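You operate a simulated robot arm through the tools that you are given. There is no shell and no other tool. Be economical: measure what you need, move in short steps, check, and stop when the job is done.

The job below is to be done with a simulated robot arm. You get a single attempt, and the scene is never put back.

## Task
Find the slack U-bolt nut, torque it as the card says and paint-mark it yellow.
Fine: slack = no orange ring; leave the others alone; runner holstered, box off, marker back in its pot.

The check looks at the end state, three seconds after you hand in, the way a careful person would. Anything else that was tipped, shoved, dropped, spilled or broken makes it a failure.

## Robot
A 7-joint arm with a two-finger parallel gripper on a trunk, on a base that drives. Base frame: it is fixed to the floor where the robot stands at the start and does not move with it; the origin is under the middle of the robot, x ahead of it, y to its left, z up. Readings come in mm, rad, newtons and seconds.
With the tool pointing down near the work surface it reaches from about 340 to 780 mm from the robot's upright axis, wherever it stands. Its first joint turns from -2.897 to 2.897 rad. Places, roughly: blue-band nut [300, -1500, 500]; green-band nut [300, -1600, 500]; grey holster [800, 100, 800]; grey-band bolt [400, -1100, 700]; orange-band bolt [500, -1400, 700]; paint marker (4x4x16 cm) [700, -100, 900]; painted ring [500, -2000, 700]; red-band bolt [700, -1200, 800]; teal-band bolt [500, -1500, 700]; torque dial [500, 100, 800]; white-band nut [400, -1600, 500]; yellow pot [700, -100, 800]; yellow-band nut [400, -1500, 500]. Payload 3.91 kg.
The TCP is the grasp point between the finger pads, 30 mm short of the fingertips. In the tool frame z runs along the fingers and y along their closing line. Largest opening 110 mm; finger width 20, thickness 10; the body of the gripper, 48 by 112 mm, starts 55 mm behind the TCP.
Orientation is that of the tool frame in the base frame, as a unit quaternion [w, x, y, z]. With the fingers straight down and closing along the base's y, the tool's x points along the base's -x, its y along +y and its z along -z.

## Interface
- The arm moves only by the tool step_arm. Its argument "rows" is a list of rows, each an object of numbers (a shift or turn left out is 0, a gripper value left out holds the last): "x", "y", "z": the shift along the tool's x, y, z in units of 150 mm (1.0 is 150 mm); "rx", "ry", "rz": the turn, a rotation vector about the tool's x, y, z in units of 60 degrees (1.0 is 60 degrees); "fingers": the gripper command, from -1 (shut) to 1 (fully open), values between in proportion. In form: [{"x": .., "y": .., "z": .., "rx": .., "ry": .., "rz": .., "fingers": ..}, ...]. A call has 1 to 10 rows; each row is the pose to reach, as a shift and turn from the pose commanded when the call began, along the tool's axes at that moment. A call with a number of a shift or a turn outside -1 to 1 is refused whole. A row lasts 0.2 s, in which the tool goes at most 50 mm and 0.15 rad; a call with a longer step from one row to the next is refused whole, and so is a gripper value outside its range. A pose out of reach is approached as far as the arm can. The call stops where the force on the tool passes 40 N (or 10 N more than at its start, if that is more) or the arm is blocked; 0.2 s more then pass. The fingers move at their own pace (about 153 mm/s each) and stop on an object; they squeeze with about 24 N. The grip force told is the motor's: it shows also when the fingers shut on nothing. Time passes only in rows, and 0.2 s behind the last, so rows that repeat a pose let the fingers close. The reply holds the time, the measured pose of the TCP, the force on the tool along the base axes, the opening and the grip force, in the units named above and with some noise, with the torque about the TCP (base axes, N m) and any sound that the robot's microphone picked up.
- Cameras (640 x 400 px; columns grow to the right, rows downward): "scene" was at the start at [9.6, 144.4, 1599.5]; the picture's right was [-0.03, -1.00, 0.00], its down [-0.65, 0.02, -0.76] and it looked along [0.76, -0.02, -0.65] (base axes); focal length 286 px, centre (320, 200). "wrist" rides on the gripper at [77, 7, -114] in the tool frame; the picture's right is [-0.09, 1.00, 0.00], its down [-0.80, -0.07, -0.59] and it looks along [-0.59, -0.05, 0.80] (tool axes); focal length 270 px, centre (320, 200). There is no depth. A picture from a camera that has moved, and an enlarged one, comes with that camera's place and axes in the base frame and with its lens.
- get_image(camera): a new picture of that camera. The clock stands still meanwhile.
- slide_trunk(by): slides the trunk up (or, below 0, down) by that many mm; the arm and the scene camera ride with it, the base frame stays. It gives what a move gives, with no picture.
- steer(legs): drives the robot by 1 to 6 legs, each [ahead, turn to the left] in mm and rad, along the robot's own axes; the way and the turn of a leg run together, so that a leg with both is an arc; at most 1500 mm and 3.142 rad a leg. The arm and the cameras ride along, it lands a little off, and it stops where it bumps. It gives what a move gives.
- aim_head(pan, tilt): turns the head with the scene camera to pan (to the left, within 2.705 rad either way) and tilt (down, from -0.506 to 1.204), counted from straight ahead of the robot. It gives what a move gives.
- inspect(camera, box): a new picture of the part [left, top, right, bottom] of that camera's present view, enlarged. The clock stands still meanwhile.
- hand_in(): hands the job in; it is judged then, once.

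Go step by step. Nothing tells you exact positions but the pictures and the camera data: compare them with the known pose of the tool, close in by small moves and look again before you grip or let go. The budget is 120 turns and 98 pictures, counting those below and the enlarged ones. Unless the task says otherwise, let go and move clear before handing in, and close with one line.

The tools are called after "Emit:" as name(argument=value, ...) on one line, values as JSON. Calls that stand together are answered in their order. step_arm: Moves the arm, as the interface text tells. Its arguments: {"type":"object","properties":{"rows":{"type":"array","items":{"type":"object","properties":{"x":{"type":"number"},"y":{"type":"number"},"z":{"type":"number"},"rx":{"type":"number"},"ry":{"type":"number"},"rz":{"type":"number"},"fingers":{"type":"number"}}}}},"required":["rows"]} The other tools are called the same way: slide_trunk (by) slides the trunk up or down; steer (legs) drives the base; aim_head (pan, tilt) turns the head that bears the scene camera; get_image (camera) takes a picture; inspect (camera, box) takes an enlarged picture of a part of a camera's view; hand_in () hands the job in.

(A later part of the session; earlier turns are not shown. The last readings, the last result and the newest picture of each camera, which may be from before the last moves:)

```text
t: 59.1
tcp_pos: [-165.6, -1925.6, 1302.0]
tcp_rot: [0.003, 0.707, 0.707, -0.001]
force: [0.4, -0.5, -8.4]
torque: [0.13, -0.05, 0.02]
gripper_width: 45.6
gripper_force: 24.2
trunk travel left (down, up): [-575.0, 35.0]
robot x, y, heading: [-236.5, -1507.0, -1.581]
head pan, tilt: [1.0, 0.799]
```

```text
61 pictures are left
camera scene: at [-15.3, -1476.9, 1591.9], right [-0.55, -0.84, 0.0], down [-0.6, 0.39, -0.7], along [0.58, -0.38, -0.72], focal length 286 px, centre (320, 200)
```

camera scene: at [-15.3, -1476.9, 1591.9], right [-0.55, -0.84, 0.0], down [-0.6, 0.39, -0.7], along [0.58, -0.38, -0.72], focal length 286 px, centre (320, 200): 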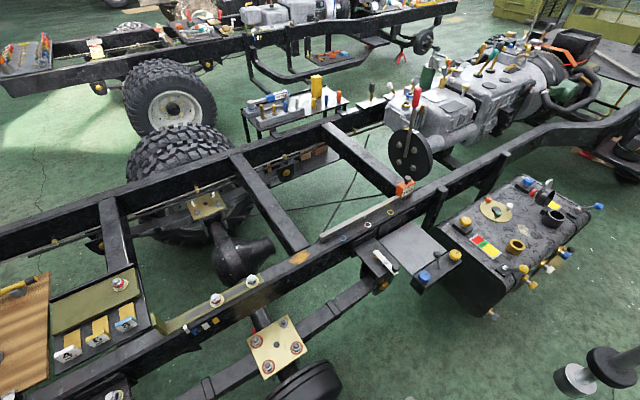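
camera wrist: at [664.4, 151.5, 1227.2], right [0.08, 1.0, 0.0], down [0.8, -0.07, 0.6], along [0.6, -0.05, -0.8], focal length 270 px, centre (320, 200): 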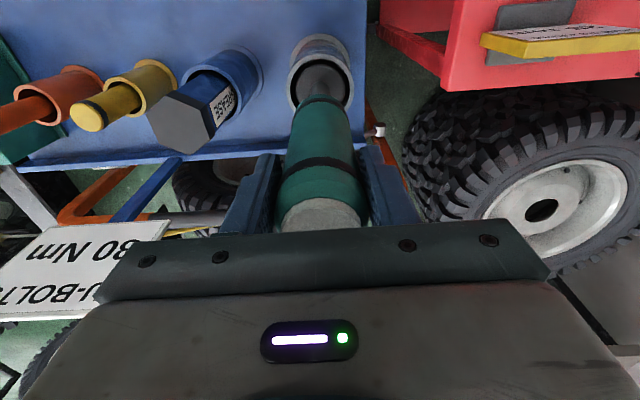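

I can see the spring plate with four nuts; zoom to identify the slack one.

Emit:
inspect(camera="scene", box=[220, 290, 350, 400])

Emit:
inspect(camera="scene", box=[530, 320, 640, 400])

```text
3.64 times, centred on (285, 345) of scene
camera zoom: at [-15.3, -1476.9, 1591.9], right [-0.55, -0.84, 0.0], down [-0.6, 0.39, -0.7], along [0.58, -0.38, -0.72], focal length 1038 px, centre (447, -327)
```

zoom: 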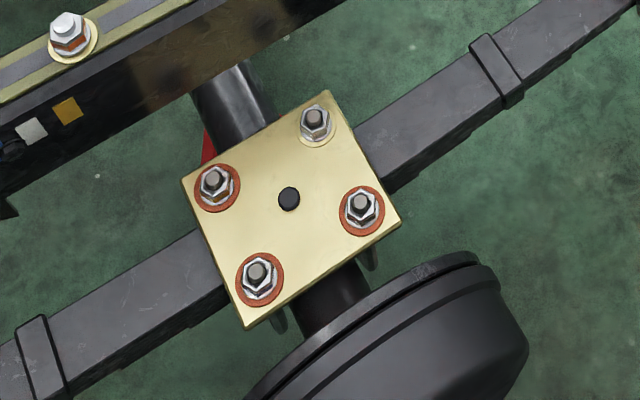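

```text
5.00 times, centred on (585, 360) of scene
camera zoom: at [-15.3, -1476.9, 1591.9], right [-0.55, -0.84, 0.0], down [-0.6, 0.39, -0.7], along [0.58, -0.38, -0.72], focal length 1427 px, centre (-1005, -600)
```

zoom: 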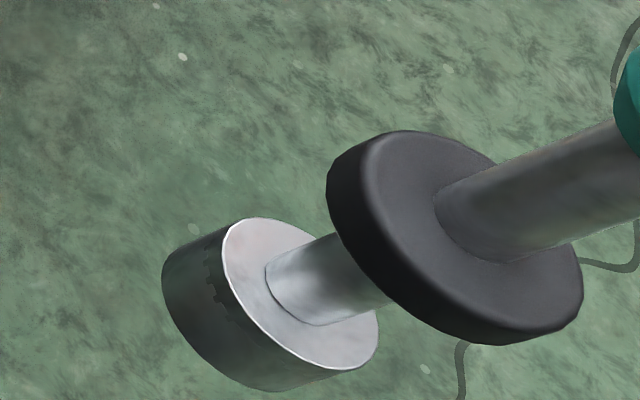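

The slack nut is at about (400, −1590, ~500); the runner tip is ~321 mm below the TCP. I'll go 110 mm further, then turn to face +x.

Emit:
steer(legs=[[110, 0], [0, 1.578]])

Emit:
aim_head(pan=-0.1, tilt=0.95)

Emit:
get_image(camera="scene")

Emit:
get_image(camera="wrist")

```text
t: 64.1
tcp_pos: [182.3, -1544.3, 1302.5]
tcp_rot: [0.003, -0.002, 1.0, 0.0]
force: [-0.4, -0.2, -8.4]
torque: [-0.01, 0.05, 0.01]
gripper_width: 45.7
gripper_force: 23.8
trunk travel left (down, up): [-575.0, 35.0]
robot x, y, heading: [-235.9, -1617.2, -0.004]
head pan, tilt: [1.0, 0.799]
```

```text
t: 65.5
tcp_pos: [183.7, -1543.6, 1301.5]
tcp_rot: [0.002, -0.002, 1.0, 0.002]
force: [0.6, -0.2, -9.3]
torque: [0.0, 0.07, -0.05]
gripper_width: 45.7
gripper_force: 24.0
trunk travel left (down, up): [-575.0, 35.0]
robot x, y, heading: [-236.6, -1612.4, -0.005]
head pan, tilt: [-0.099, 0.949]
```

```text
58 pictures are left
camera scene: at [-237.9, -1474.4, 1580.4], right [-0.1, -0.99, 0.0], down [-0.81, 0.08, -0.58], along [0.58, -0.06, -0.81], focal length 286 px, centre (320, 200)
```

scene: 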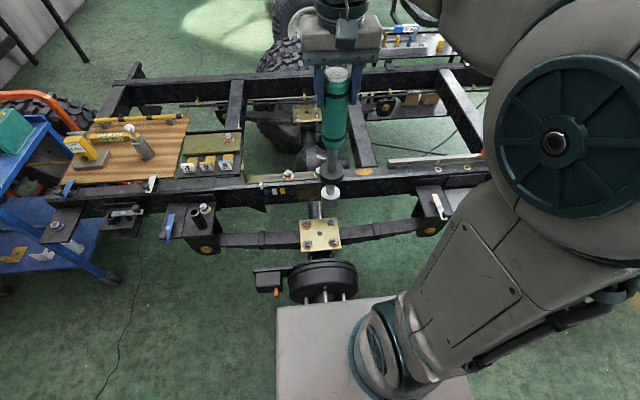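

```text
57 pictures are left
camera wrist: at [104.5, -1538.5, 1415.9], right [0.08, 1.0, 0.0], down [0.8, -0.07, 0.6], along [0.6, -0.05, -0.8], focal length 270 px, centre (320, 200)
```

wrist: 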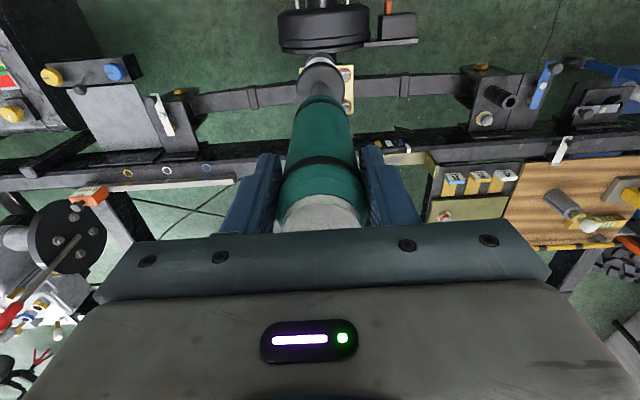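

I'll zoom for accurate nut and rail positions.

Emit:
inspect(camera="scene", box=[260, 140, 400, 260])

```text
3.33 times, centred on (330, 200) of scene
camera zoom: at [-237.9, -1474.4, 1580.4], right [-0.1, -0.99, 0.0], down [-0.81, 0.08, -0.58], along [0.58, -0.06, -0.81], focal length 952 px, centre (287, 200)
```

zoom: 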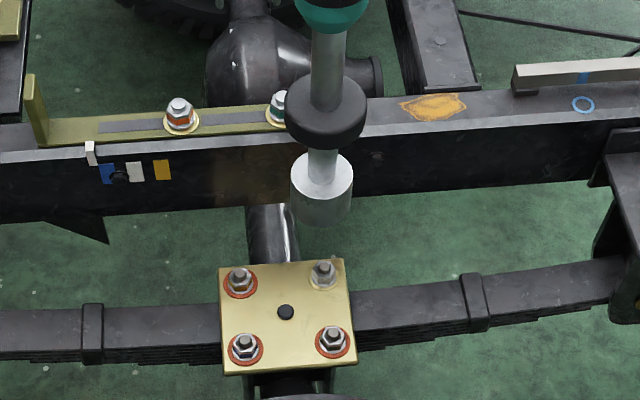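

Nut ≈ (401, −1589). I'll move above it with the tip well above the rail, then re-check alignment.

Emit:
step_arm(rows=[{"x": -0.25, "y": -0.1}, {"x": -0.5, "y": -0.2}, {"x": -0.75, "y": -0.3}, {"x": -1.0, "y": -0.3}, {"x": -1.0, "y": -0.3}])

Emit:
step_arm(rows=[{"x": -0.25}, {"x": -0.45}, {"x": -0.45, "z": 0.3}, {"x": -0.45, "z": 0.6}, {"x": -0.45, "z": 0.9}, {"x": -0.45, "z": 1.0}, {"x": -0.45, "z": 1.0}])

Emit:
inspect(camera="scene", box=[260, 140, 400, 260])

Emit:
inspect(camera="wrist", box=[240, 0, 440, 150])

```text
t: 66.7
tcp_pos: [333.0, -1588.4, 1303.4]
tcp_rot: [0.003, -0.003, 1.0, 0.001]
force: [0.7, -0.3, -7.8]
torque: [-0.02, 0.04, 0.02]
gripper_width: 45.6
gripper_force: 24.4
trunk travel left (down, up): [-575.0, 35.0]
robot x, y, heading: [-239.0, -1617.2, 0.002]
head pan, tilt: [-0.099, 0.949]
```

```text
t: 68.3
tcp_pos: [401.7, -1588.2, 1152.0]
tcp_rot: [0.002, -0.003, 1.0, 0.001]
force: [0.6, 0.5, -7.5]
torque: [0.02, 0.07, 0.01]
gripper_width: 45.5
gripper_force: 23.8
trunk travel left (down, up): [-575.0, 35.0]
robot x, y, heading: [-233.5, -1621.8, -0.002]
head pan, tilt: [-0.099, 0.949]
```

```text
3.33 times, centred on (330, 200) of scene
camera zoom: at [-237.6, -1474.5, 1580.4], right [-0.1, -0.99, 0.0], down [-0.81, 0.08, -0.58], along [0.58, -0.06, -0.81], focal length 952 px, centre (287, 200)
```

zoom: 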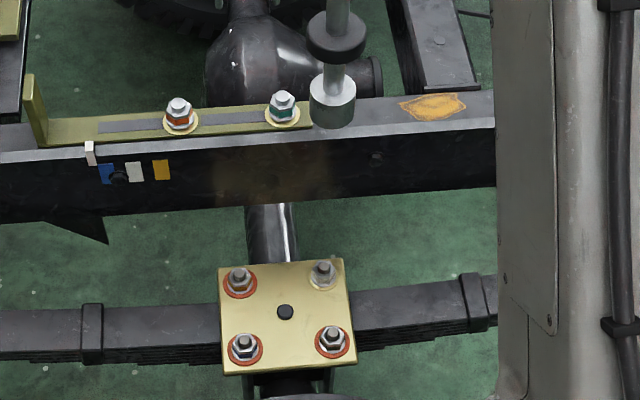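

```text
2.67 times, centred on (340, 75) of wrist
camera zoom: at [323.6, -1582.2, 1266.8], right [0.08, 1.0, 0.0], down [0.8, -0.07, 0.6], along [0.6, -0.05, -0.8], focal length 721 px, centre (267, 533)
```

zoom: 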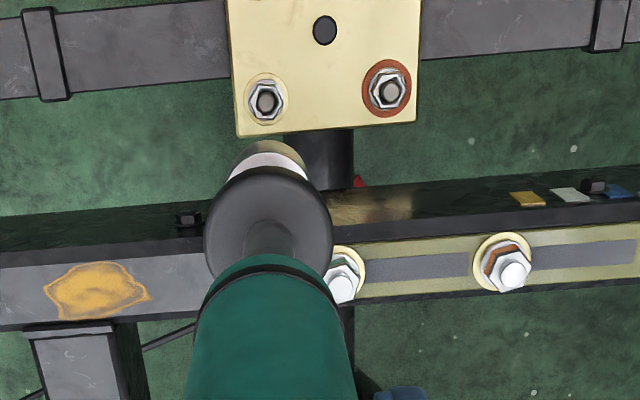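

Alignment is within 2–3 mm. Small correction and descend to tip ≈ 50 mm above the nut.

Emit:
step_arm(rows=[{"x": 0.013, "y": -0.01, "z": 0.3}, {"x": 0.013, "y": -0.01, "z": 0.6}, {"x": 0.013, "y": -0.01, "z": 0.9}, {"x": 0.013, "y": -0.01, "z": 1.0}, {"x": 0.013, "y": -0.01, "z": 1.0}])

Emit:
step_arm(rows=[{"z": 0.25}, {"z": 0.5}, {"z": 0.75}, {"z": 0.75}])

Emit:
inspect(camera="scene", box=[260, 140, 400, 260])

Emit:
inspect(camera="wrist", box=[240, 0, 440, 150])

```text
t: 69.5
tcp_pos: [401.1, -1589.9, 1002.7]
tcp_rot: [0.002, -0.002, 1.0, 0.001]
force: [0.3, -0.4, -8.0]
torque: [-0.01, 0.08, -0.01]
gripper_width: 45.7
gripper_force: 24.0
trunk travel left (down, up): [-575.0, 35.0]
robot x, y, heading: [-235.6, -1619.8, 0.002]
head pan, tilt: [-0.099, 0.949]
```

```text
t: 70.5
tcp_pos: [401.0, -1590.8, 890.2]
tcp_rot: [0.003, -0.003, 1.0, 0.001]
force: [0.4, -0.5, -8.6]
torque: [-0.02, 0.08, 0.03]
gripper_width: 45.8
gripper_force: 24.0
trunk travel left (down, up): [-575.0, 35.0]
robot x, y, heading: [-237.9, -1619.9, -0.007]
head pan, tilt: [-0.099, 0.949]
```

```text
3.33 times, centred on (330, 200) of scene
camera zoom: at [-237.6, -1474.5, 1580.4], right [-0.1, -0.99, 0.0], down [-0.81, 0.08, -0.58], along [0.58, -0.06, -0.81], focal length 952 px, centre (287, 200)
```

zoom: 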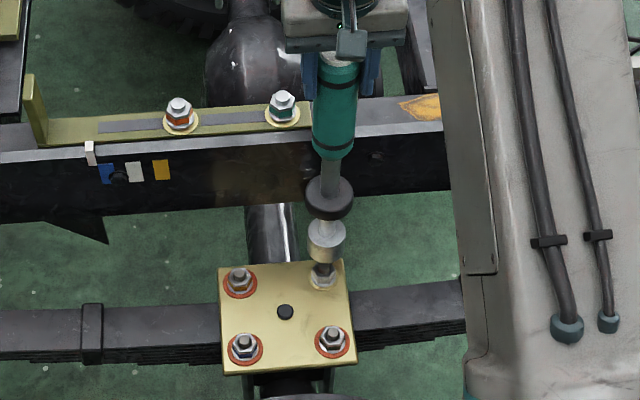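

```text
2.67 times, centred on (340, 75) of wrist
camera zoom: at [322.2, -1584.7, 1004.2], right [0.08, 1.0, 0.0], down [0.8, -0.07, 0.6], along [0.6, -0.05, -0.8], focal length 721 px, centre (267, 533)
```

zoom: 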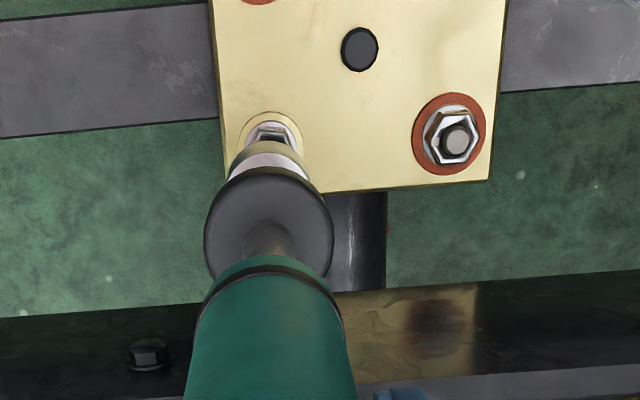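

Very close; shift +2 mm in y and descend gently.

Emit:
step_arm(rows=[{"x": 0.01, "y": 0.014, "z": 0.07}, {"x": 0.01, "y": 0.014, "z": 0.14}, {"x": 0.01, "y": 0.014, "z": 0.2}, {"x": 0.01, "y": 0.014, "z": 0.2}])

Emit:
inspect(camera="scene", box=[295, 180, 355, 240])

Emit:
inspect(camera="wrist", box=[280, 0, 380, 80])

```text
t: 71.5
tcp_pos: [399.2, -1587.9, 863.5]
tcp_rot: [0.004, -0.002, 1.0, 0.001]
force: [-0.5, 0.0, 8.1]
torque: [-0.08, 0.28, 0.02]
gripper_width: 45.5
gripper_force: 23.8
trunk travel left (down, up): [-575.0, 35.0]
robot x, y, heading: [-238.9, -1616.4, -0.003]
head pan, tilt: [-0.099, 0.949]
```

```text
6.67 times, centred on (325, 210) of scene
camera zoom: at [-239.3, -1474.6, 1580.7], right [-0.1, -0.99, 0.0], down [-0.81, 0.08, -0.58], along [0.58, -0.06, -0.81], focal length 1903 px, centre (287, 133)
```

zoom: 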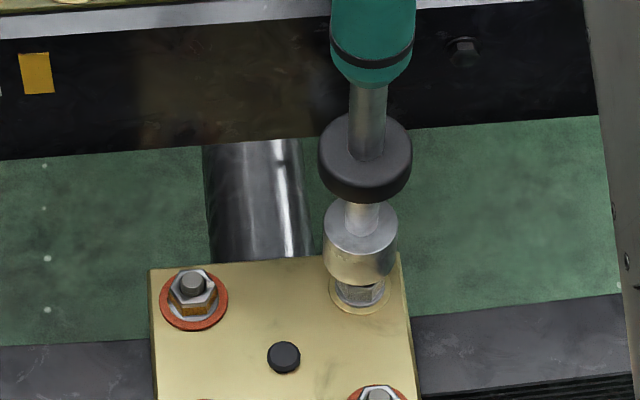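

```text
5.00 times, centred on (330, 40) of wrist
camera zoom: at [320.5, -1581.5, 976.0], right [0.08, 1.0, 0.0], down [0.8, -0.07, 0.6], along [0.6, -0.05, -0.8], focal length 1351 px, centre (270, 1000)
```

zoom: 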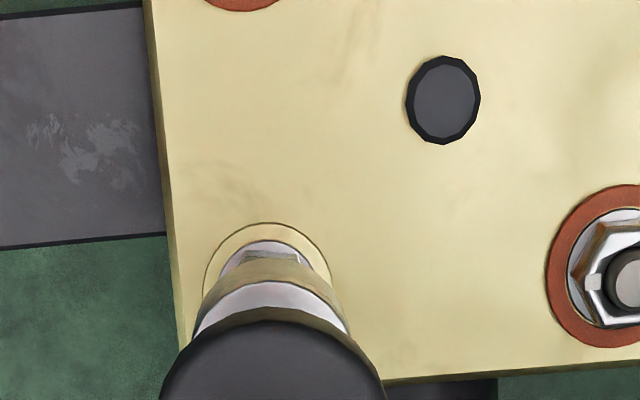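

The tip rests on the stud top, about 4 mm too far in +x. I'll lift 8 mm, shift −4 mm in x, and descend again.

Emit:
step_arm(rows=[{"z": -0.05}, {"z": -0.05, "x": 0.028}, {"z": 0.0, "x": 0.028}, {"z": 0.04, "x": 0.028}, {"z": 0.07, "x": 0.028}, {"z": 0.1, "x": 0.028}, {"z": 0.1, "x": 0.028}])

Emit:
inspect(camera="scene", box=[295, 180, 355, 240])

```text
t: 73.1
tcp_pos: [394.7, -1587.3, 844.5]
tcp_rot: [0.002, -0.003, 1.0, 0.0]
force: [-0.5, 0.1, -8.8]
torque: [0.01, 0.35, -0.01]
gripper_width: 45.4
gripper_force: 23.3
trunk travel left (down, up): [-575.0, 35.0]
robot x, y, heading: [-238.1, -1615.9, -0.005]
head pan, tilt: [-0.099, 0.949]
```

```text
6.67 times, centred on (325, 210) of scene
camera zoom: at [-237.6, -1474.5, 1580.4], right [-0.1, -0.99, 0.0], down [-0.81, 0.08, -0.58], along [0.58, -0.06, -0.81], focal length 1903 px, centre (287, 133)
```

zoom: 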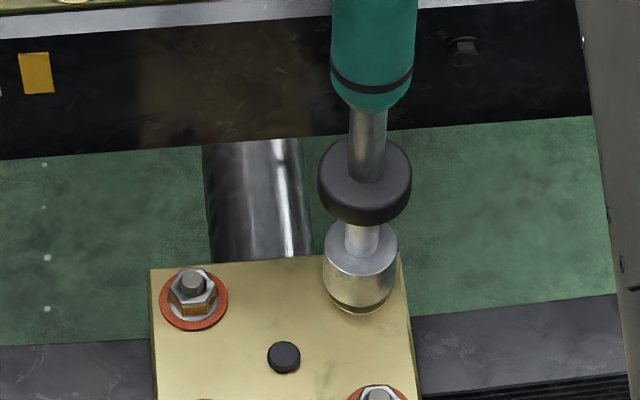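

The stud has entered the socket. Keep descending slowly.

Emit:
step_arm(rows=[{"z": 0.02}, {"z": 0.04}, {"z": 0.06}, {"z": 0.08}, {"z": 0.1}, {"z": 0.12}, {"z": 0.12}])

Emit:
inspect(camera="scene", box=[295, 180, 355, 240])

```text
t: 74.7
tcp_pos: [395.1, -1587.7, 829.4]
tcp_rot: [0.003, -0.003, 1.0, 0.002]
force: [-0.3, -0.4, 10.4]
torque: [-0.02, -0.19, 0.01]
gripper_width: 42.3
gripper_force: 24.2
trunk travel left (down, up): [-575.0, 35.0]
robot x, y, heading: [-237.1, -1614.7, -0.004]
head pan, tilt: [-0.099, 0.949]
```

```text
6.67 times, centred on (325, 210) of scene
camera zoom: at [-239.6, -1474.6, 1580.3], right [-0.1, -0.99, 0.0], down [-0.81, 0.08, -0.58], along [0.58, -0.06, -0.81], focal length 1903 px, centre (287, 133)
```

zoom: 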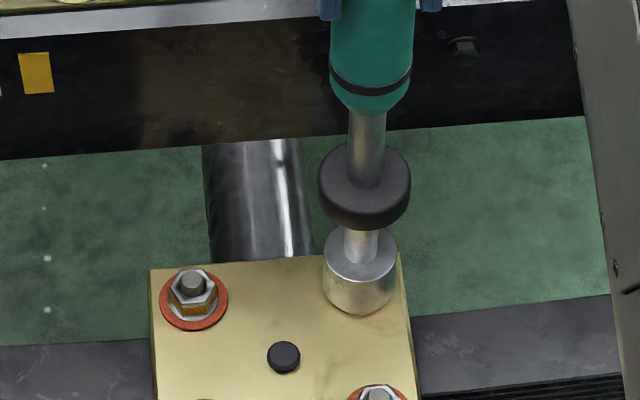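

The socket is seated on the nut, no sound yet. I'll press a little more and hold.

Emit:
step_arm(rows=[{"z": 0.01}, {"z": 0.02}, {"z": 0.02}, {"z": 0.02}, {"z": 0.02}, {"z": 0.02}])

Emit:
inspect(camera="wrist", box=[220, 0, 460, 250])

```text
t: 76.1
tcp_pos: [395.2, -1588.4, 824.7]
tcp_rot: [0.004, -0.003, 1.0, 0.001]
force: [-1.4, 0.2, 11.4]
torque: [-0.01, -0.07, 0.03]
gripper_width: 40.7
gripper_force: 23.2
trunk travel left (down, up): [-575.0, 35.0]
robot x, y, heading: [-236.7, -1615.7, -0.001]
head pan, tilt: [-0.099, 0.949]
```

```text
1.60 times, centred on (340, 125) of wrist
camera zoom: at [315.9, -1581.3, 939.2], right [0.08, 1.0, 0.0], down [0.8, -0.07, 0.6], along [0.6, -0.05, -0.8], focal length 432 px, centre (288, 320)
```

zoom: 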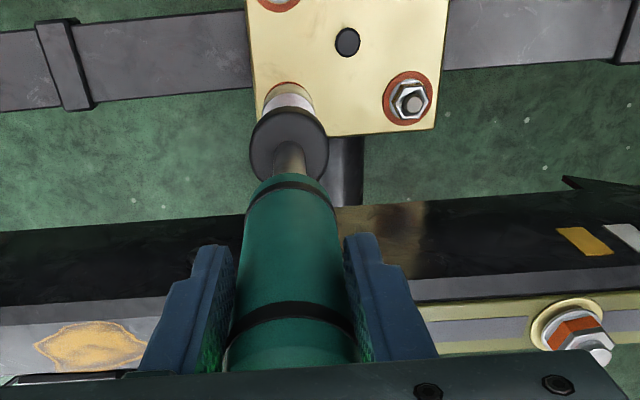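

An orange arc seems to have appeared at the washer; zoom to confirm.

Emit:
inspect(camera="wrist", box=[290, 20, 370, 80])

Emit:
inspect(camera="scene", box=[295, 180, 355, 240])

```text
6.67 times, centred on (330, 50) of wrist
camera zoom: at [315.9, -1581.3, 939.2], right [0.08, 1.0, 0.0], down [0.8, -0.07, 0.6], along [0.6, -0.05, -0.8], focal length 1802 px, centre (253, 1200)
```

zoom: 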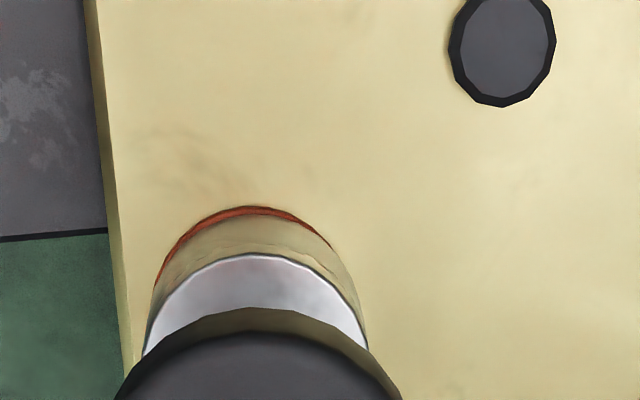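

```text
6.67 times, centred on (325, 210) of scene
camera zoom: at [-239.7, -1474.6, 1580.4], right [-0.1, -0.99, 0.0], down [-0.81, 0.08, -0.58], along [0.58, -0.06, -0.81], focal length 1903 px, centre (287, 133)
```

zoom: 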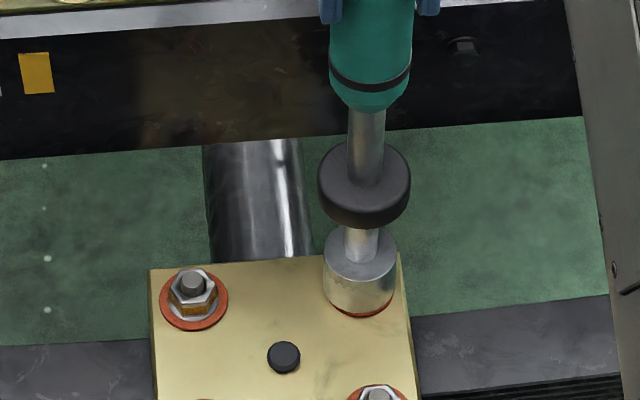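

The orange ring is there — torque reached. Lift off straight up and check the nut.

Emit:
step_arm(rows=[{"z": -0.1}, {"z": -0.25}, {"z": -0.5}, {"z": -0.75}, {"z": -1.0}, {"z": -1.0}])

Emit:
step_arm(rows=[{"z": -0.3}, {"z": -0.6}, {"z": -0.9}, {"z": -1.0}])

Emit:
step_arm(rows=[{"z": -0.3}, {"z": -0.6}, {"z": -0.9}, {"z": -1.0}, {"z": -1.0}])

Emit:
inspect(camera="scene", box=[280, 130, 360, 270])

```text
t: 77.5
tcp_pos: [393.9, -1586.6, 974.5]
tcp_rot: [0.004, -0.002, 1.0, 0.001]
force: [0.0, -0.3, 0.8]
torque: [-0.01, 0.02, 0.0]
gripper_width: 0.0
gripper_force: 24.3
trunk travel left (down, up): [-575.0, 35.0]
robot x, y, heading: [-238.4, -1618.0, -0.001]
head pan, tilt: [-0.099, 0.949]
```

```text
t: 78.5
tcp_pos: [392.8, -1588.0, 1124.4]
tcp_rot: [0.003, -0.003, 1.0, 0.001]
force: [-0.3, 0.1, -0.3]
torque: [0.01, 0.03, 0.02]
gripper_width: 0.3
gripper_force: 24.2
trunk travel left (down, up): [-575.0, 35.0]
robot x, y, heading: [-235.7, -1614.9, 0.0]
head pan, tilt: [-0.099, 0.949]
```

```text
t: 79.7
tcp_pos: [392.3, -1587.4, 1274.1]
tcp_rot: [0.003, -0.003, 1.0, 0.0]
force: [0.4, 0.3, 0.3]
torque: [0.0, -0.03, -0.04]
gripper_width: 0.2
gripper_force: 24.0
trunk travel left (down, up): [-575.0, 35.0]
robot x, y, heading: [-236.5, -1614.5, -0.006]
head pan, tilt: [-0.099, 0.949]
```

```text
2.86 times, centred on (320, 200) of scene
camera zoom: at [-238.4, -1474.6, 1580.4], right [-0.1, -0.99, 0.0], down [-0.81, 0.08, -0.58], along [0.58, -0.06, -0.81], focal length 816 px, centre (320, 200)
```

zoom: 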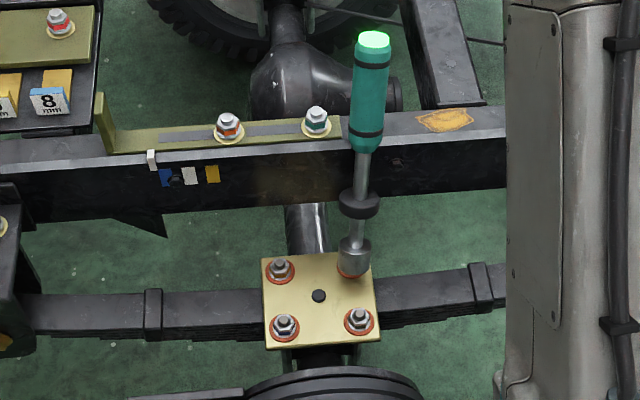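

The gripper slipped off: the runner is still on the nut, leaning against the rail (cap lit green). I'll measure its lean with both cameras to regrip it.

Emit:
inspect(camera="scene", box=[280, 130, 380, 230])

Emit:
get_image(camera="wrist")

```text
4.00 times, centred on (330, 180) of scene
camera zoom: at [-238.4, -1474.6, 1580.4], right [-0.1, -0.99, 0.0], down [-0.81, 0.08, -0.58], along [0.58, -0.06, -0.81], focal length 1142 px, centre (280, 280)
```

zoom: 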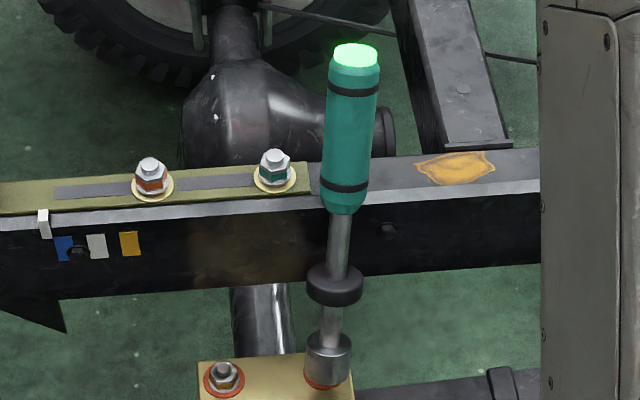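

```text
42 pictures are left
camera wrist: at [314.0, -1581.5, 1388.7], right [0.08, 1.0, 0.0], down [0.8, -0.07, 0.6], along [0.6, -0.05, -0.8], focal length 270 px, centre (320, 200)
```

wrist: 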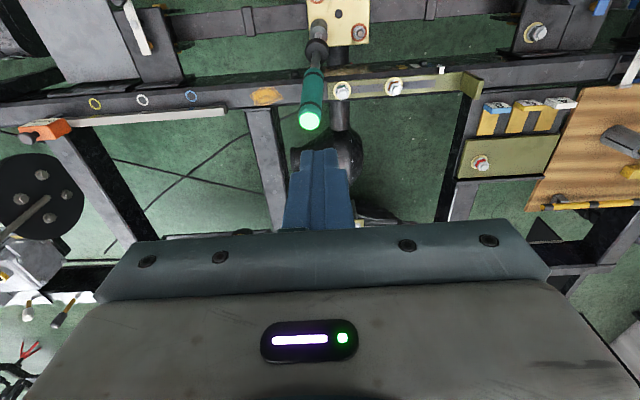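

Cap at (506, −1618, 873), foot on the nut: lean ≈17° toward +x. I'll open, move above it, and tilt the tool about 11° toward the lean (limited by reach), then check.

Emit:
step_arm(rows=[{"x": -0.2, "y": -0.06, "fingers": 1}, {"x": -0.4, "y": -0.12}, {"x": -0.66, "y": -0.177}, {"x": -0.66, "y": -0.177, "z": 0.3}, {"x": -0.66, "y": -0.177, "z": 0.6}, {"x": -0.66, "y": -0.177, "z": 0.9}, {"x": -0.66, "y": -0.177, "z": 1.0}])

Emit:
step_arm(rows=[{"z": 0.3}, {"z": 0.6}, {"z": 0.9}, {"z": 1.0}, {"z": 1.0, "ry": 0.09, "rx": -0.036}, {"z": 1.0, "ry": 0.183, "rx": -0.072}, {"z": 1.0, "ry": 0.183, "rx": -0.072}])

Emit:
get_image(camera="wrist")

Emit:
inspect(camera="scene", box=[260, 110, 400, 230])

```text
t: 81.3
tcp_pos: [492.1, -1612.6, 1124.6]
tcp_rot: [0.003, -0.003, 1.0, 0.0]
force: [-0.1, 0.0, -0.1]
torque: [-0.01, 0.02, -0.04]
gripper_width: 110.0
gripper_force: 0.0
out of reach, approached as far as the arm can: row 3
trunk travel left (down, up): [-575.0, 35.0]
robot x, y, heading: [-234.8, -1617.2, -0.006]
head pan, tilt: [-0.099, 0.949]
```

```text
t: 82.9
tcp_pos: [492.6, -1613.8, 974.8]
tcp_rot: [-0.094, -0.002, 0.995, 0.038]
force: [1.1, -1.3, 0.3]
torque: [0.01, 0.02, -0.03]
gripper_width: 110.0
gripper_force: 0.0
trunk travel left (down, up): [-575.0, 35.0]
robot x, y, heading: [-235.7, -1619.4, -0.003]
head pan, tilt: [-0.099, 0.949]
```

```text
41 pictures are left
camera wrist: at [438.6, -1616.9, 1102.0], right [0.09, 0.99, 0.06], down [0.9, -0.11, 0.43], along [0.43, 0.02, -0.9], focal length 270 px, centre (320, 200)
```

wrist: 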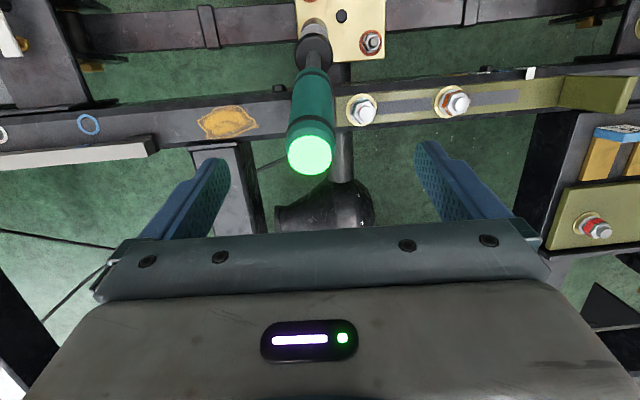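

```text
3.33 times, centred on (330, 170) of scene
camera zoom: at [-238.5, -1474.5, 1580.4], right [-0.1, -0.99, 0.0], down [-0.81, 0.08, -0.58], along [0.58, -0.06, -0.81], focal length 952 px, centre (287, 300)
```

zoom: 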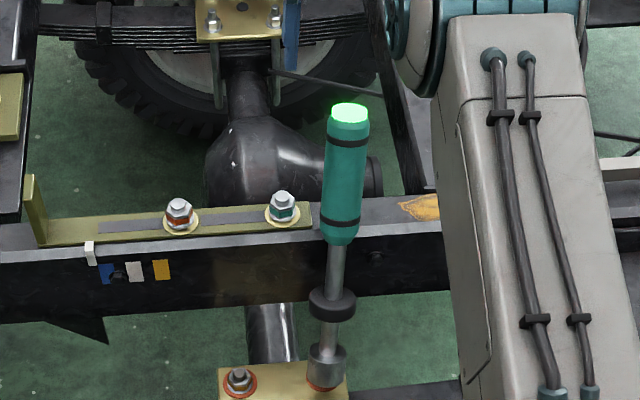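

Cap confirmed at (504, −1617.5). Descend straight down to grip ~47 mm below the cap.

Emit:
step_arm(rows=[{"x": -0.05, "y": -0.022, "z": 0.29}, {"x": -0.1, "y": -0.044, "z": 0.58}, {"x": -0.15, "y": -0.066, "z": 0.85}, {"x": -0.168, "y": -0.0735, "z": 0.96}, {"x": -0.168, "y": -0.0735, "z": 0.96}])

Emit:
get_image(camera="wrist")

```text
t: 84.1
tcp_pos: [491.7, -1612.9, 829.2]
tcp_rot: [-0.093, -0.002, 0.995, 0.038]
force: [0.6, 0.4, 0.2]
torque: [0.0, 0.0, 0.01]
gripper_width: 110.1
gripper_force: 0.1
trunk travel left (down, up): [-575.0, 35.0]
robot x, y, heading: [-235.1, -1621.9, -0.003]
head pan, tilt: [-0.099, 0.949]
```

```text
39 pictures are left
camera wrist: at [436.4, -1616.2, 955.2], right [0.09, 0.99, 0.06], down [0.9, -0.11, 0.43], along [0.43, 0.02, -0.9], focal length 270 px, centre (320, 200)
```

wrist: 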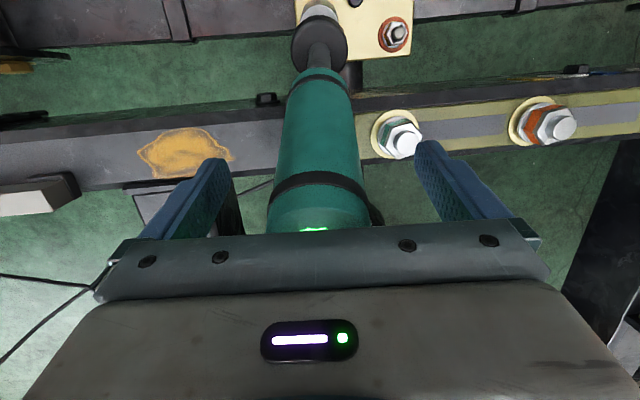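

Well straddled. Close the fingers.

Emit:
step_arm(rows=[{"fingers": -1}, {"fingers": -1}, {"fingers": -1}, {"fingers": -1}])

Emit:
get_image(camera="wrist")

```text
t: 85.1
tcp_pos: [491.6, -1610.9, 829.0]
tcp_rot: [-0.094, -0.003, 0.995, 0.038]
force: [0.4, 3.0, -0.5]
torque: [1.11, 0.34, -0.3]
gripper_width: 46.1
gripper_force: 24.5
trunk travel left (down, up): [-575.0, 35.0]
robot x, y, heading: [-236.0, -1614.5, 0.003]
head pan, tilt: [-0.099, 0.949]
```

```text
38 pictures are left
camera wrist: at [436.4, -1615.5, 955.4], right [0.09, 0.99, 0.06], down [0.9, -0.11, 0.43], along [0.43, 0.02, -0.9], focal length 270 px, centre (320, 200)
```

wrist: 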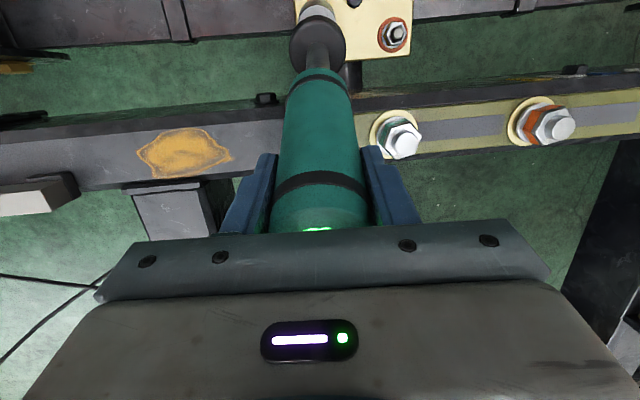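

Gripped at 46 mm. I'll swing the runner upright about its foot on the nut.

Emit:
step_arm(rows=[{"x": 0.108, "y": 0.03, "z": -0.008, "rx": 0.013, "ry": -0.047}, {"x": 0.216, "y": 0.061, "z": -0.011, "rx": 0.026, "ry": -0.093}, {"x": 0.325, "y": 0.091, "z": -0.008, "rx": 0.04, "ry": -0.14}, {"x": 0.433, "y": 0.121, "z": 0.0, "rx": 0.053, "ry": -0.187}, {"x": 0.54, "y": 0.15, "z": 0.014, "rx": 0.066, "ry": -0.233}, {"x": 0.646, "y": 0.179, "z": 0.033, "rx": 0.079, "ry": -0.28}, {"x": 0.646, "y": 0.179, "z": 0.033, "rx": 0.079, "ry": -0.28}])

Emit:
inspect(camera="scene", box=[270, 120, 390, 240])

```text
t: 86.7
tcp_pos: [394.7, -1586.6, 842.5]
tcp_rot: [0.053, -0.001, 0.999, -0.003]
force: [-0.1, 0.1, -8.3]
torque: [0.05, -0.09, -0.04]
gripper_width: 45.7
gripper_force: 24.2
trunk travel left (down, up): [-575.0, 35.0]
robot x, y, heading: [-234.4, -1617.8, 0.002]
head pan, tilt: [-0.099, 0.949]
```

```text
3.33 times, centred on (330, 180) of scene
camera zoom: at [-237.5, -1474.6, 1580.4], right [-0.1, -0.99, 0.0], down [-0.81, 0.08, -0.58], along [0.58, -0.06, -0.81], focal length 952 px, centre (287, 267)
```

zoom: 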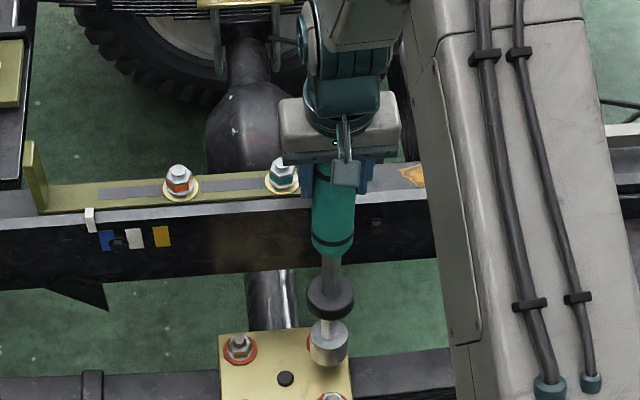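

It is upright and carried by the gripper (−8.3 N = its weight). Lift slowly straight up.

Emit:
step_arm(rows=[{"x": -0.003, "z": -0.03}, {"x": -0.006, "z": -0.06}, {"x": -0.01, "z": -0.1}, {"x": -0.016, "z": -0.15}, {"x": -0.026, "z": -0.25}, {"x": -0.042, "z": -0.4}, {"x": -0.063, "z": -0.6}, {"x": -0.084, "z": -0.8}, {"x": -0.105, "z": -1.0}, {"x": -0.105, "z": -1.0}])

Emit:
step_arm(rows=[{"x": -0.026, "z": -0.25}, {"x": -0.053, "z": -0.5}, {"x": -0.079, "z": -0.75}, {"x": -0.105, "z": -1.0}, {"x": -0.105, "z": -1.0}])

Emit:
get_image(camera="scene")

```text
t: 88.9
tcp_pos: [395.3, -1587.1, 993.1]
tcp_rot: [0.052, 0.0, 0.999, -0.003]
force: [-0.1, 0.8, -7.8]
torque: [-0.09, -0.07, 0.02]
gripper_width: 45.8
gripper_force: 24.0
trunk travel left (down, up): [-575.0, 35.0]
robot x, y, heading: [-239.8, -1618.2, -0.002]
head pan, tilt: [-0.099, 0.949]
```

```text
t: 90.1
tcp_pos: [394.6, -1584.7, 1144.1]
tcp_rot: [0.052, 0.0, 0.999, -0.002]
force: [0.1, 0.5, -8.6]
torque: [0.07, -0.05, -0.01]
gripper_width: 45.6
gripper_force: 24.5
trunk travel left (down, up): [-575.0, 35.0]
robot x, y, heading: [-236.2, -1620.8, 0.0]
head pan, tilt: [-0.099, 0.949]
```

```text
36 pictures are left
camera scene: at [-237.3, -1474.5, 1580.3], right [-0.1, -0.99, 0.0], down [-0.81, 0.08, -0.58], along [0.58, -0.06, -0.81], focal length 286 px, centre (320, 200)
```

scene: 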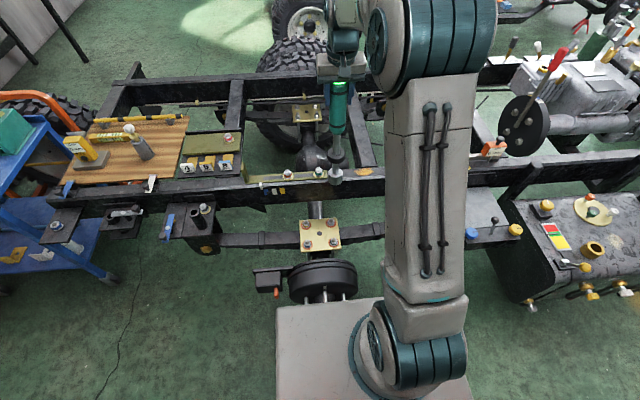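

Runner retrieved; the plate looks untouched with four orange rings. Retract the arm and reverse the path back to the cart.

Emit:
step_arm(rows=[{"x": 0.25, "z": -0.027}, {"x": 0.5, "z": -0.053}, {"x": 0.75, "z": -0.08}, {"x": 0.99, "z": -0.106}, {"x": 0.96, "z": -0.35}, {"x": 0.93, "z": -0.6}, {"x": 0.91, "z": -0.85}, {"x": 0.895, "z": -1.0}])

Emit:
step_arm(rows=[{"x": 0.2, "z": -0.15}, {"x": 0.4, "z": -0.17}, {"x": 0.4, "z": -0.17}])

Emit:
steer(legs=[[0, -1.571], [-1500, 0], [-115, 0], [0, 1.571]])

Emit:
aim_head(pan=0.0, tilt=0.7)

Emit:
get_image(camera="scene")

```text
t: 91.9
tcp_pos: [245.1, -1584.8, 1280.1]
tcp_rot: [0.052, -0.001, 0.999, -0.002]
force: [-1.1, 0.1, -7.7]
torque: [0.06, -0.07, 0.02]
gripper_width: 45.8
gripper_force: 24.0
trunk travel left (down, up): [-575.0, 35.0]
robot x, y, heading: [-236.0, -1613.4, -0.002]
head pan, tilt: [-0.099, 0.949]
```

```text
t: 92.7
tcp_pos: [183.8, -1585.1, 1299.3]
tcp_rot: [0.053, -0.001, 0.999, -0.002]
force: [0.5, 0.4, -7.8]
torque: [0.09, -0.06, 0.03]
gripper_width: 45.8
gripper_force: 24.1
trunk travel left (down, up): [-575.0, 35.0]
robot x, y, heading: [-235.4, -1620.4, -0.003]
head pan, tilt: [-0.099, 0.949]
```

```text
t: 108.6
tcp_pos: [189.9, 32.9, 1299.5]
tcp_rot: [0.053, 0.003, 0.999, -0.003]
force: [0.6, 1.1, -8.8]
torque: [0.09, -0.06, 0.0]
gripper_width: 45.7
gripper_force: 24.5
trunk travel left (down, up): [-575.0, 35.0]
robot x, y, heading: [-232.4, 6.5, -0.007]
head pan, tilt: [-0.099, 0.949]
```

```text
t: 109.3
tcp_pos: [189.5, 32.4, 1298.5]
tcp_rot: [0.052, 0.003, 0.999, -0.003]
force: [0.2, 0.3, -8.2]
torque: [-0.07, -0.06, 0.02]
gripper_width: 45.7
gripper_force: 23.6
trunk travel left (down, up): [-575.0, 35.0]
robot x, y, heading: [-228.2, 3.3, -0.01]
head pan, tilt: [0.0, 0.7]
```

```text
35 pictures are left
camera scene: at [-218.4, 153.6, 1600.1], right [-0.01, -1.0, 0.0], down [-0.64, 0.01, -0.76], along [0.76, -0.01, -0.65], focal length 286 px, centre (320, 200)
```

scene: 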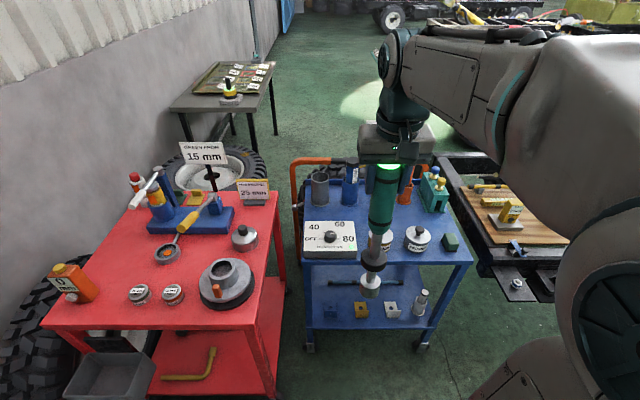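

Back near the cart. Drive ahead 300 mm and check the runner's verticality.

Emit:
steer(legs=[[300, 0.006]])

Emit:
inspect(camera="scene", box=[270, 130, 470, 330])

Emit:
get_image(camera="wrist")

```text
t: 111.4
tcp_pos: [488.5, 32.4, 1299.5]
tcp_rot: [0.052, 0.0, 0.999, -0.002]
force: [-0.1, -0.4, -8.0]
torque: [-0.04, -0.08, -0.01]
gripper_width: 45.9
gripper_force: 24.3
trunk travel left (down, up): [-575.0, 35.0]
robot x, y, heading: [65.7, 3.8, -0.007]
head pan, tilt: [0.0, 0.7]
```

```text
2.00 times, centred on (370, 230) of scene
camera zoom: at [79.6, 151.8, 1600.1], right [0.0, -1.0, 0.0], down [-0.64, 0.0, -0.76], along [0.76, 0.0, -0.64], focal length 571 px, centre (220, 140)
```

zoom: 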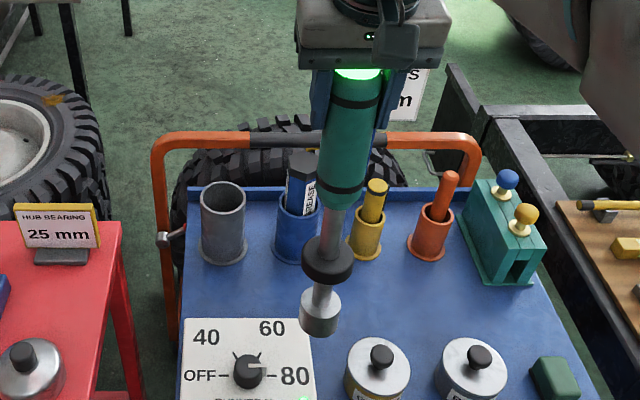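

```text
33 pictures are left
camera wrist: at [399.1, 40.5, 1404.8], right [0.09, 1.0, 0.0], down [0.73, -0.07, 0.68], along [0.67, -0.06, -0.74], focal length 270 px, centre (320, 200)
```

wrist: 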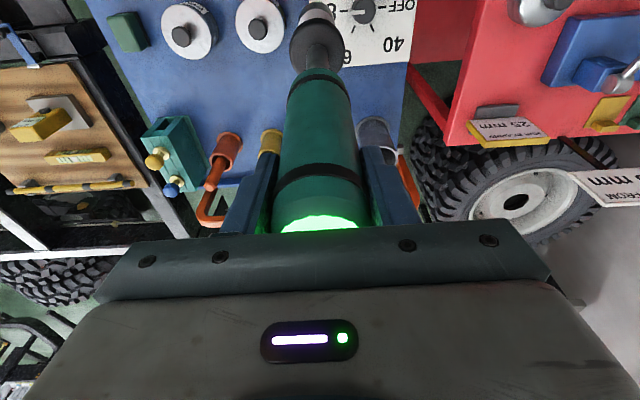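

The runner hangs within ~1° of vertical. I'll move in y first (to avoid the grease tube), then forward over the holster.

Emit:
step_arm(rows=[{"y": 0.25}, {"y": 0.5}, {"y": 0.785}, {"y": 0.785, "x": -0.3, "z": 0.032}, {"y": 0.785, "x": -0.6, "z": 0.064}, {"y": 0.785, "x": -0.9, "z": 0.096}, {"y": 0.785, "x": -0.994, "z": 0.106}, {"y": 0.785, "x": -0.994, "z": 0.106}])

Emit:
step_arm(rows=[{"x": -0.25, "z": 0.027}, {"x": -0.5, "z": 0.053}, {"x": -0.65, "z": 0.069}, {"x": -0.65, "z": 0.069}])

Emit:
inspect(camera="scene", box=[260, 110, 420, 270])

Emit:
get_image(camera="wrist")

```text
t: 113.2
tcp_pos: [638.6, 152.4, 1296.3]
tcp_rot: [0.052, 0.0, 0.999, -0.004]
force: [0.7, 0.6, -8.2]
torque: [-0.09, -0.03, 0.02]
gripper_width: 45.8
gripper_force: 23.6
trunk travel left (down, up): [-575.0, 35.0]
robot x, y, heading: [70.5, -0.1, -0.005]
head pan, tilt: [0.0, 0.7]
```

```text
t: 114.2
tcp_pos: [735.9, 152.4, 1297.7]
tcp_rot: [0.052, -0.001, 0.999, -0.003]
force: [-0.8, -0.1, -8.0]
torque: [-0.08, -0.02, 0.0]
gripper_width: 45.5
gripper_force: 23.6
trunk travel left (down, up): [-575.0, 35.0]
robot x, y, heading: [67.2, 3.2, -0.001]
head pan, tilt: [0.0, 0.7]
```

```text
2.50 times, centred on (340, 190) of scene
camera zoom: at [78.6, 152.0, 1600.2], right [0.0, -1.0, 0.0], down [-0.64, 0.0, -0.76], along [0.76, 0.0, -0.64], focal length 714 px, centre (270, 225)
```

zoom: 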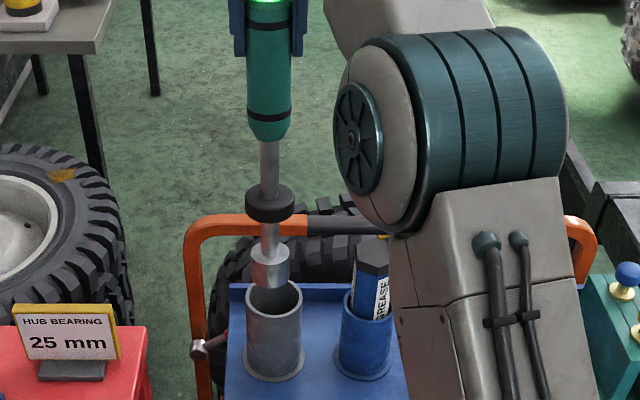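

```text
31 pictures are left
camera wrist: at [646.6, 159.2, 1403.6], right [0.09, 1.0, 0.0], down [0.73, -0.07, 0.68], along [0.67, -0.06, -0.74], focal length 270 px, centre (320, 200)
```

wrist: 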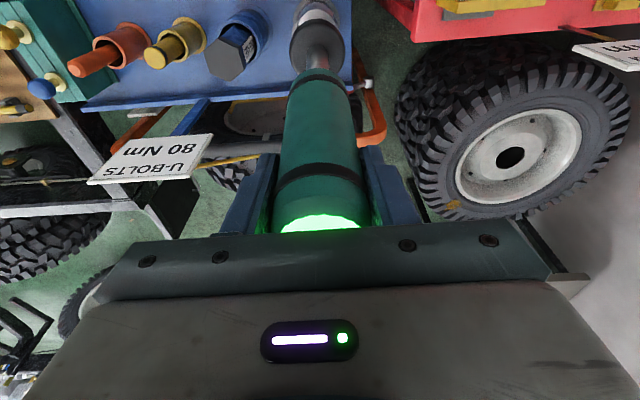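

The socket must go about +11 mm in x and −4 mm in y. Then start lowering.

Emit:
step_arm(rows=[{"x": -0.073, "z": 0.008, "y": -0.027}, {"x": -0.073, "z": 0.008, "y": -0.027}, {"x": -0.058, "z": 0.14, "y": -0.027}, {"x": -0.053, "z": 0.2, "y": -0.027}, {"x": -0.053, "z": 0.2, "y": -0.027}])

Emit:
inspect(camera="scene", box=[280, 170, 380, 270])

Emit:
inspect(camera="wrist", box=[260, 0, 400, 100])

```text
t: 115.4
tcp_pos: [748.0, 147.1, 1270.6]
tcp_rot: [0.053, 0.0, 0.999, -0.003]
force: [-0.1, -0.2, -8.0]
torque: [0.11, -0.06, -0.01]
gripper_width: 45.7
gripper_force: 24.3
trunk travel left (down, up): [-575.0, 35.0]
robot x, y, heading: [67.4, 2.0, -0.0]
head pan, tilt: [0.0, 0.7]
```

```text
4.00 times, centred on (330, 220) of scene
camera zoom: at [79.2, 152.1, 1600.1], right [0.0, -1.0, 0.0], down [-0.64, 0.0, -0.76], along [0.76, 0.0, -0.64], focal length 1142 px, centre (280, 120)
```

zoom: 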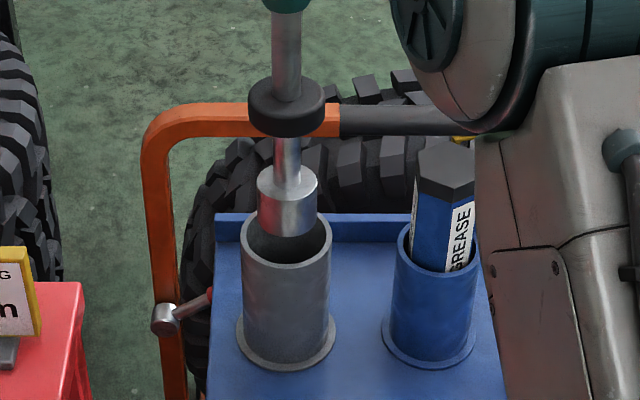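

```text
4.00 times, centred on (330, 50) of wrist
camera zoom: at [658.0, 154.0, 1374.7], right [0.09, 1.0, 0.0], down [0.73, -0.07, 0.68], along [0.67, -0.06, -0.74], focal length 1081 px, centre (280, 800)
```

zoom: 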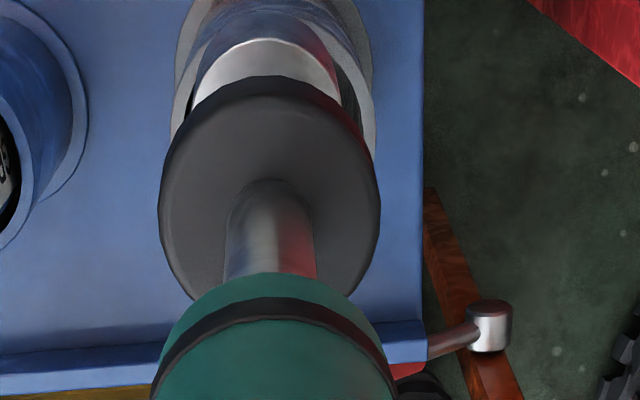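

Well centred. Lower into the holster.

Emit:
step_arm(rows=[{"x": 0.011, "z": 0.1}, {"x": 0.021, "z": 0.2}, {"x": 0.032, "z": 0.3}, {"x": 0.042, "z": 0.4}, {"x": 0.053, "z": 0.5}, {"x": 0.063, "z": 0.6}, {"x": 0.074, "z": 0.7}, {"x": 0.084, "z": 0.8}, {"x": 0.094, "z": 0.9}])

Emit:
inspect(camera="scene", box=[260, 130, 400, 270])

```text
t: 116.5
tcp_pos: [745.6, 146.3, 1213.7]
tcp_rot: [0.06, 0.0, 0.998, -0.002]
force: [-1.0, -0.1, 12.2]
torque: [-0.53, 0.96, -0.07]
gripper_width: 45.7
gripper_force: 24.5
trunk travel left (down, up): [-575.0, 35.0]
robot x, y, heading: [65.8, 0.7, -0.002]
head pan, tilt: [0.0, 0.7]
stopped in row 5: the force on the tool passed its limit (the readings are from after the stop); the commanded pose is now the measured one
```

```text
2.86 times, centred on (330, 200) of scene
camera zoom: at [77.0, 151.6, 1600.2], right [0.0, -1.0, 0.0], down [-0.64, 0.0, -0.77], along [0.77, 0.0, -0.64], focal length 816 px, centre (291, 200)
```

zoom: 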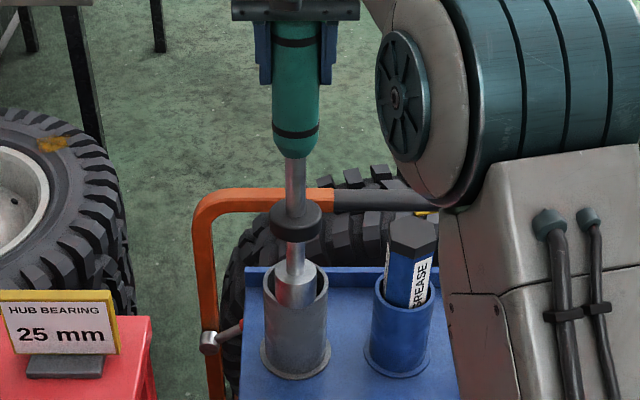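

Something touched at tip z≈880; zoom in on the rim.

Emit:
inspect(camera="scene", box=[300, 195, 350, 245])

Emit:
inspect(camera="wrist", box=[260, 0, 400, 100])

```text
8.00 times, centred on (325, 220) of scene
camera zoom: at [77.0, 151.6, 1600.2], right [0.0, -1.0, 0.0], down [-0.64, 0.0, -0.77], along [0.77, 0.0, -0.64], focal length 2284 px, centre (280, 40)
```

zoom: 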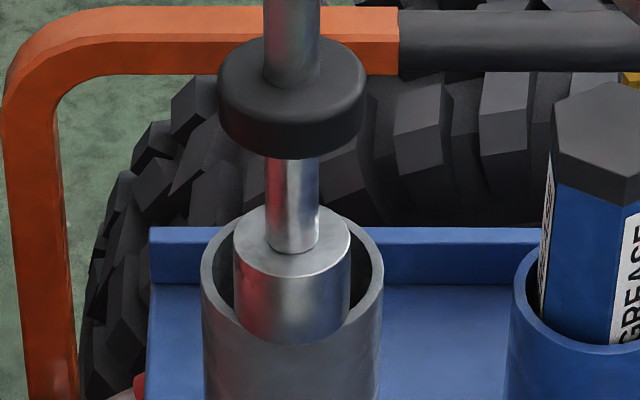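

```text
4.00 times, centred on (330, 50) of wrist
camera zoom: at [655.1, 153.1, 1316.8], right [0.09, 1.0, 0.01], down [0.72, -0.07, 0.69], along [0.69, -0.05, -0.73], focal length 1081 px, centre (280, 800)
```

zoom: 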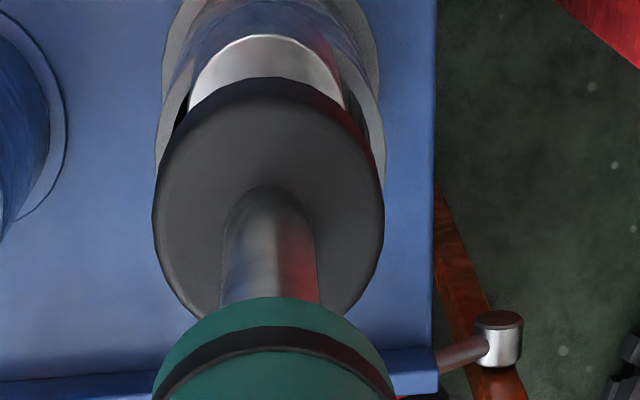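

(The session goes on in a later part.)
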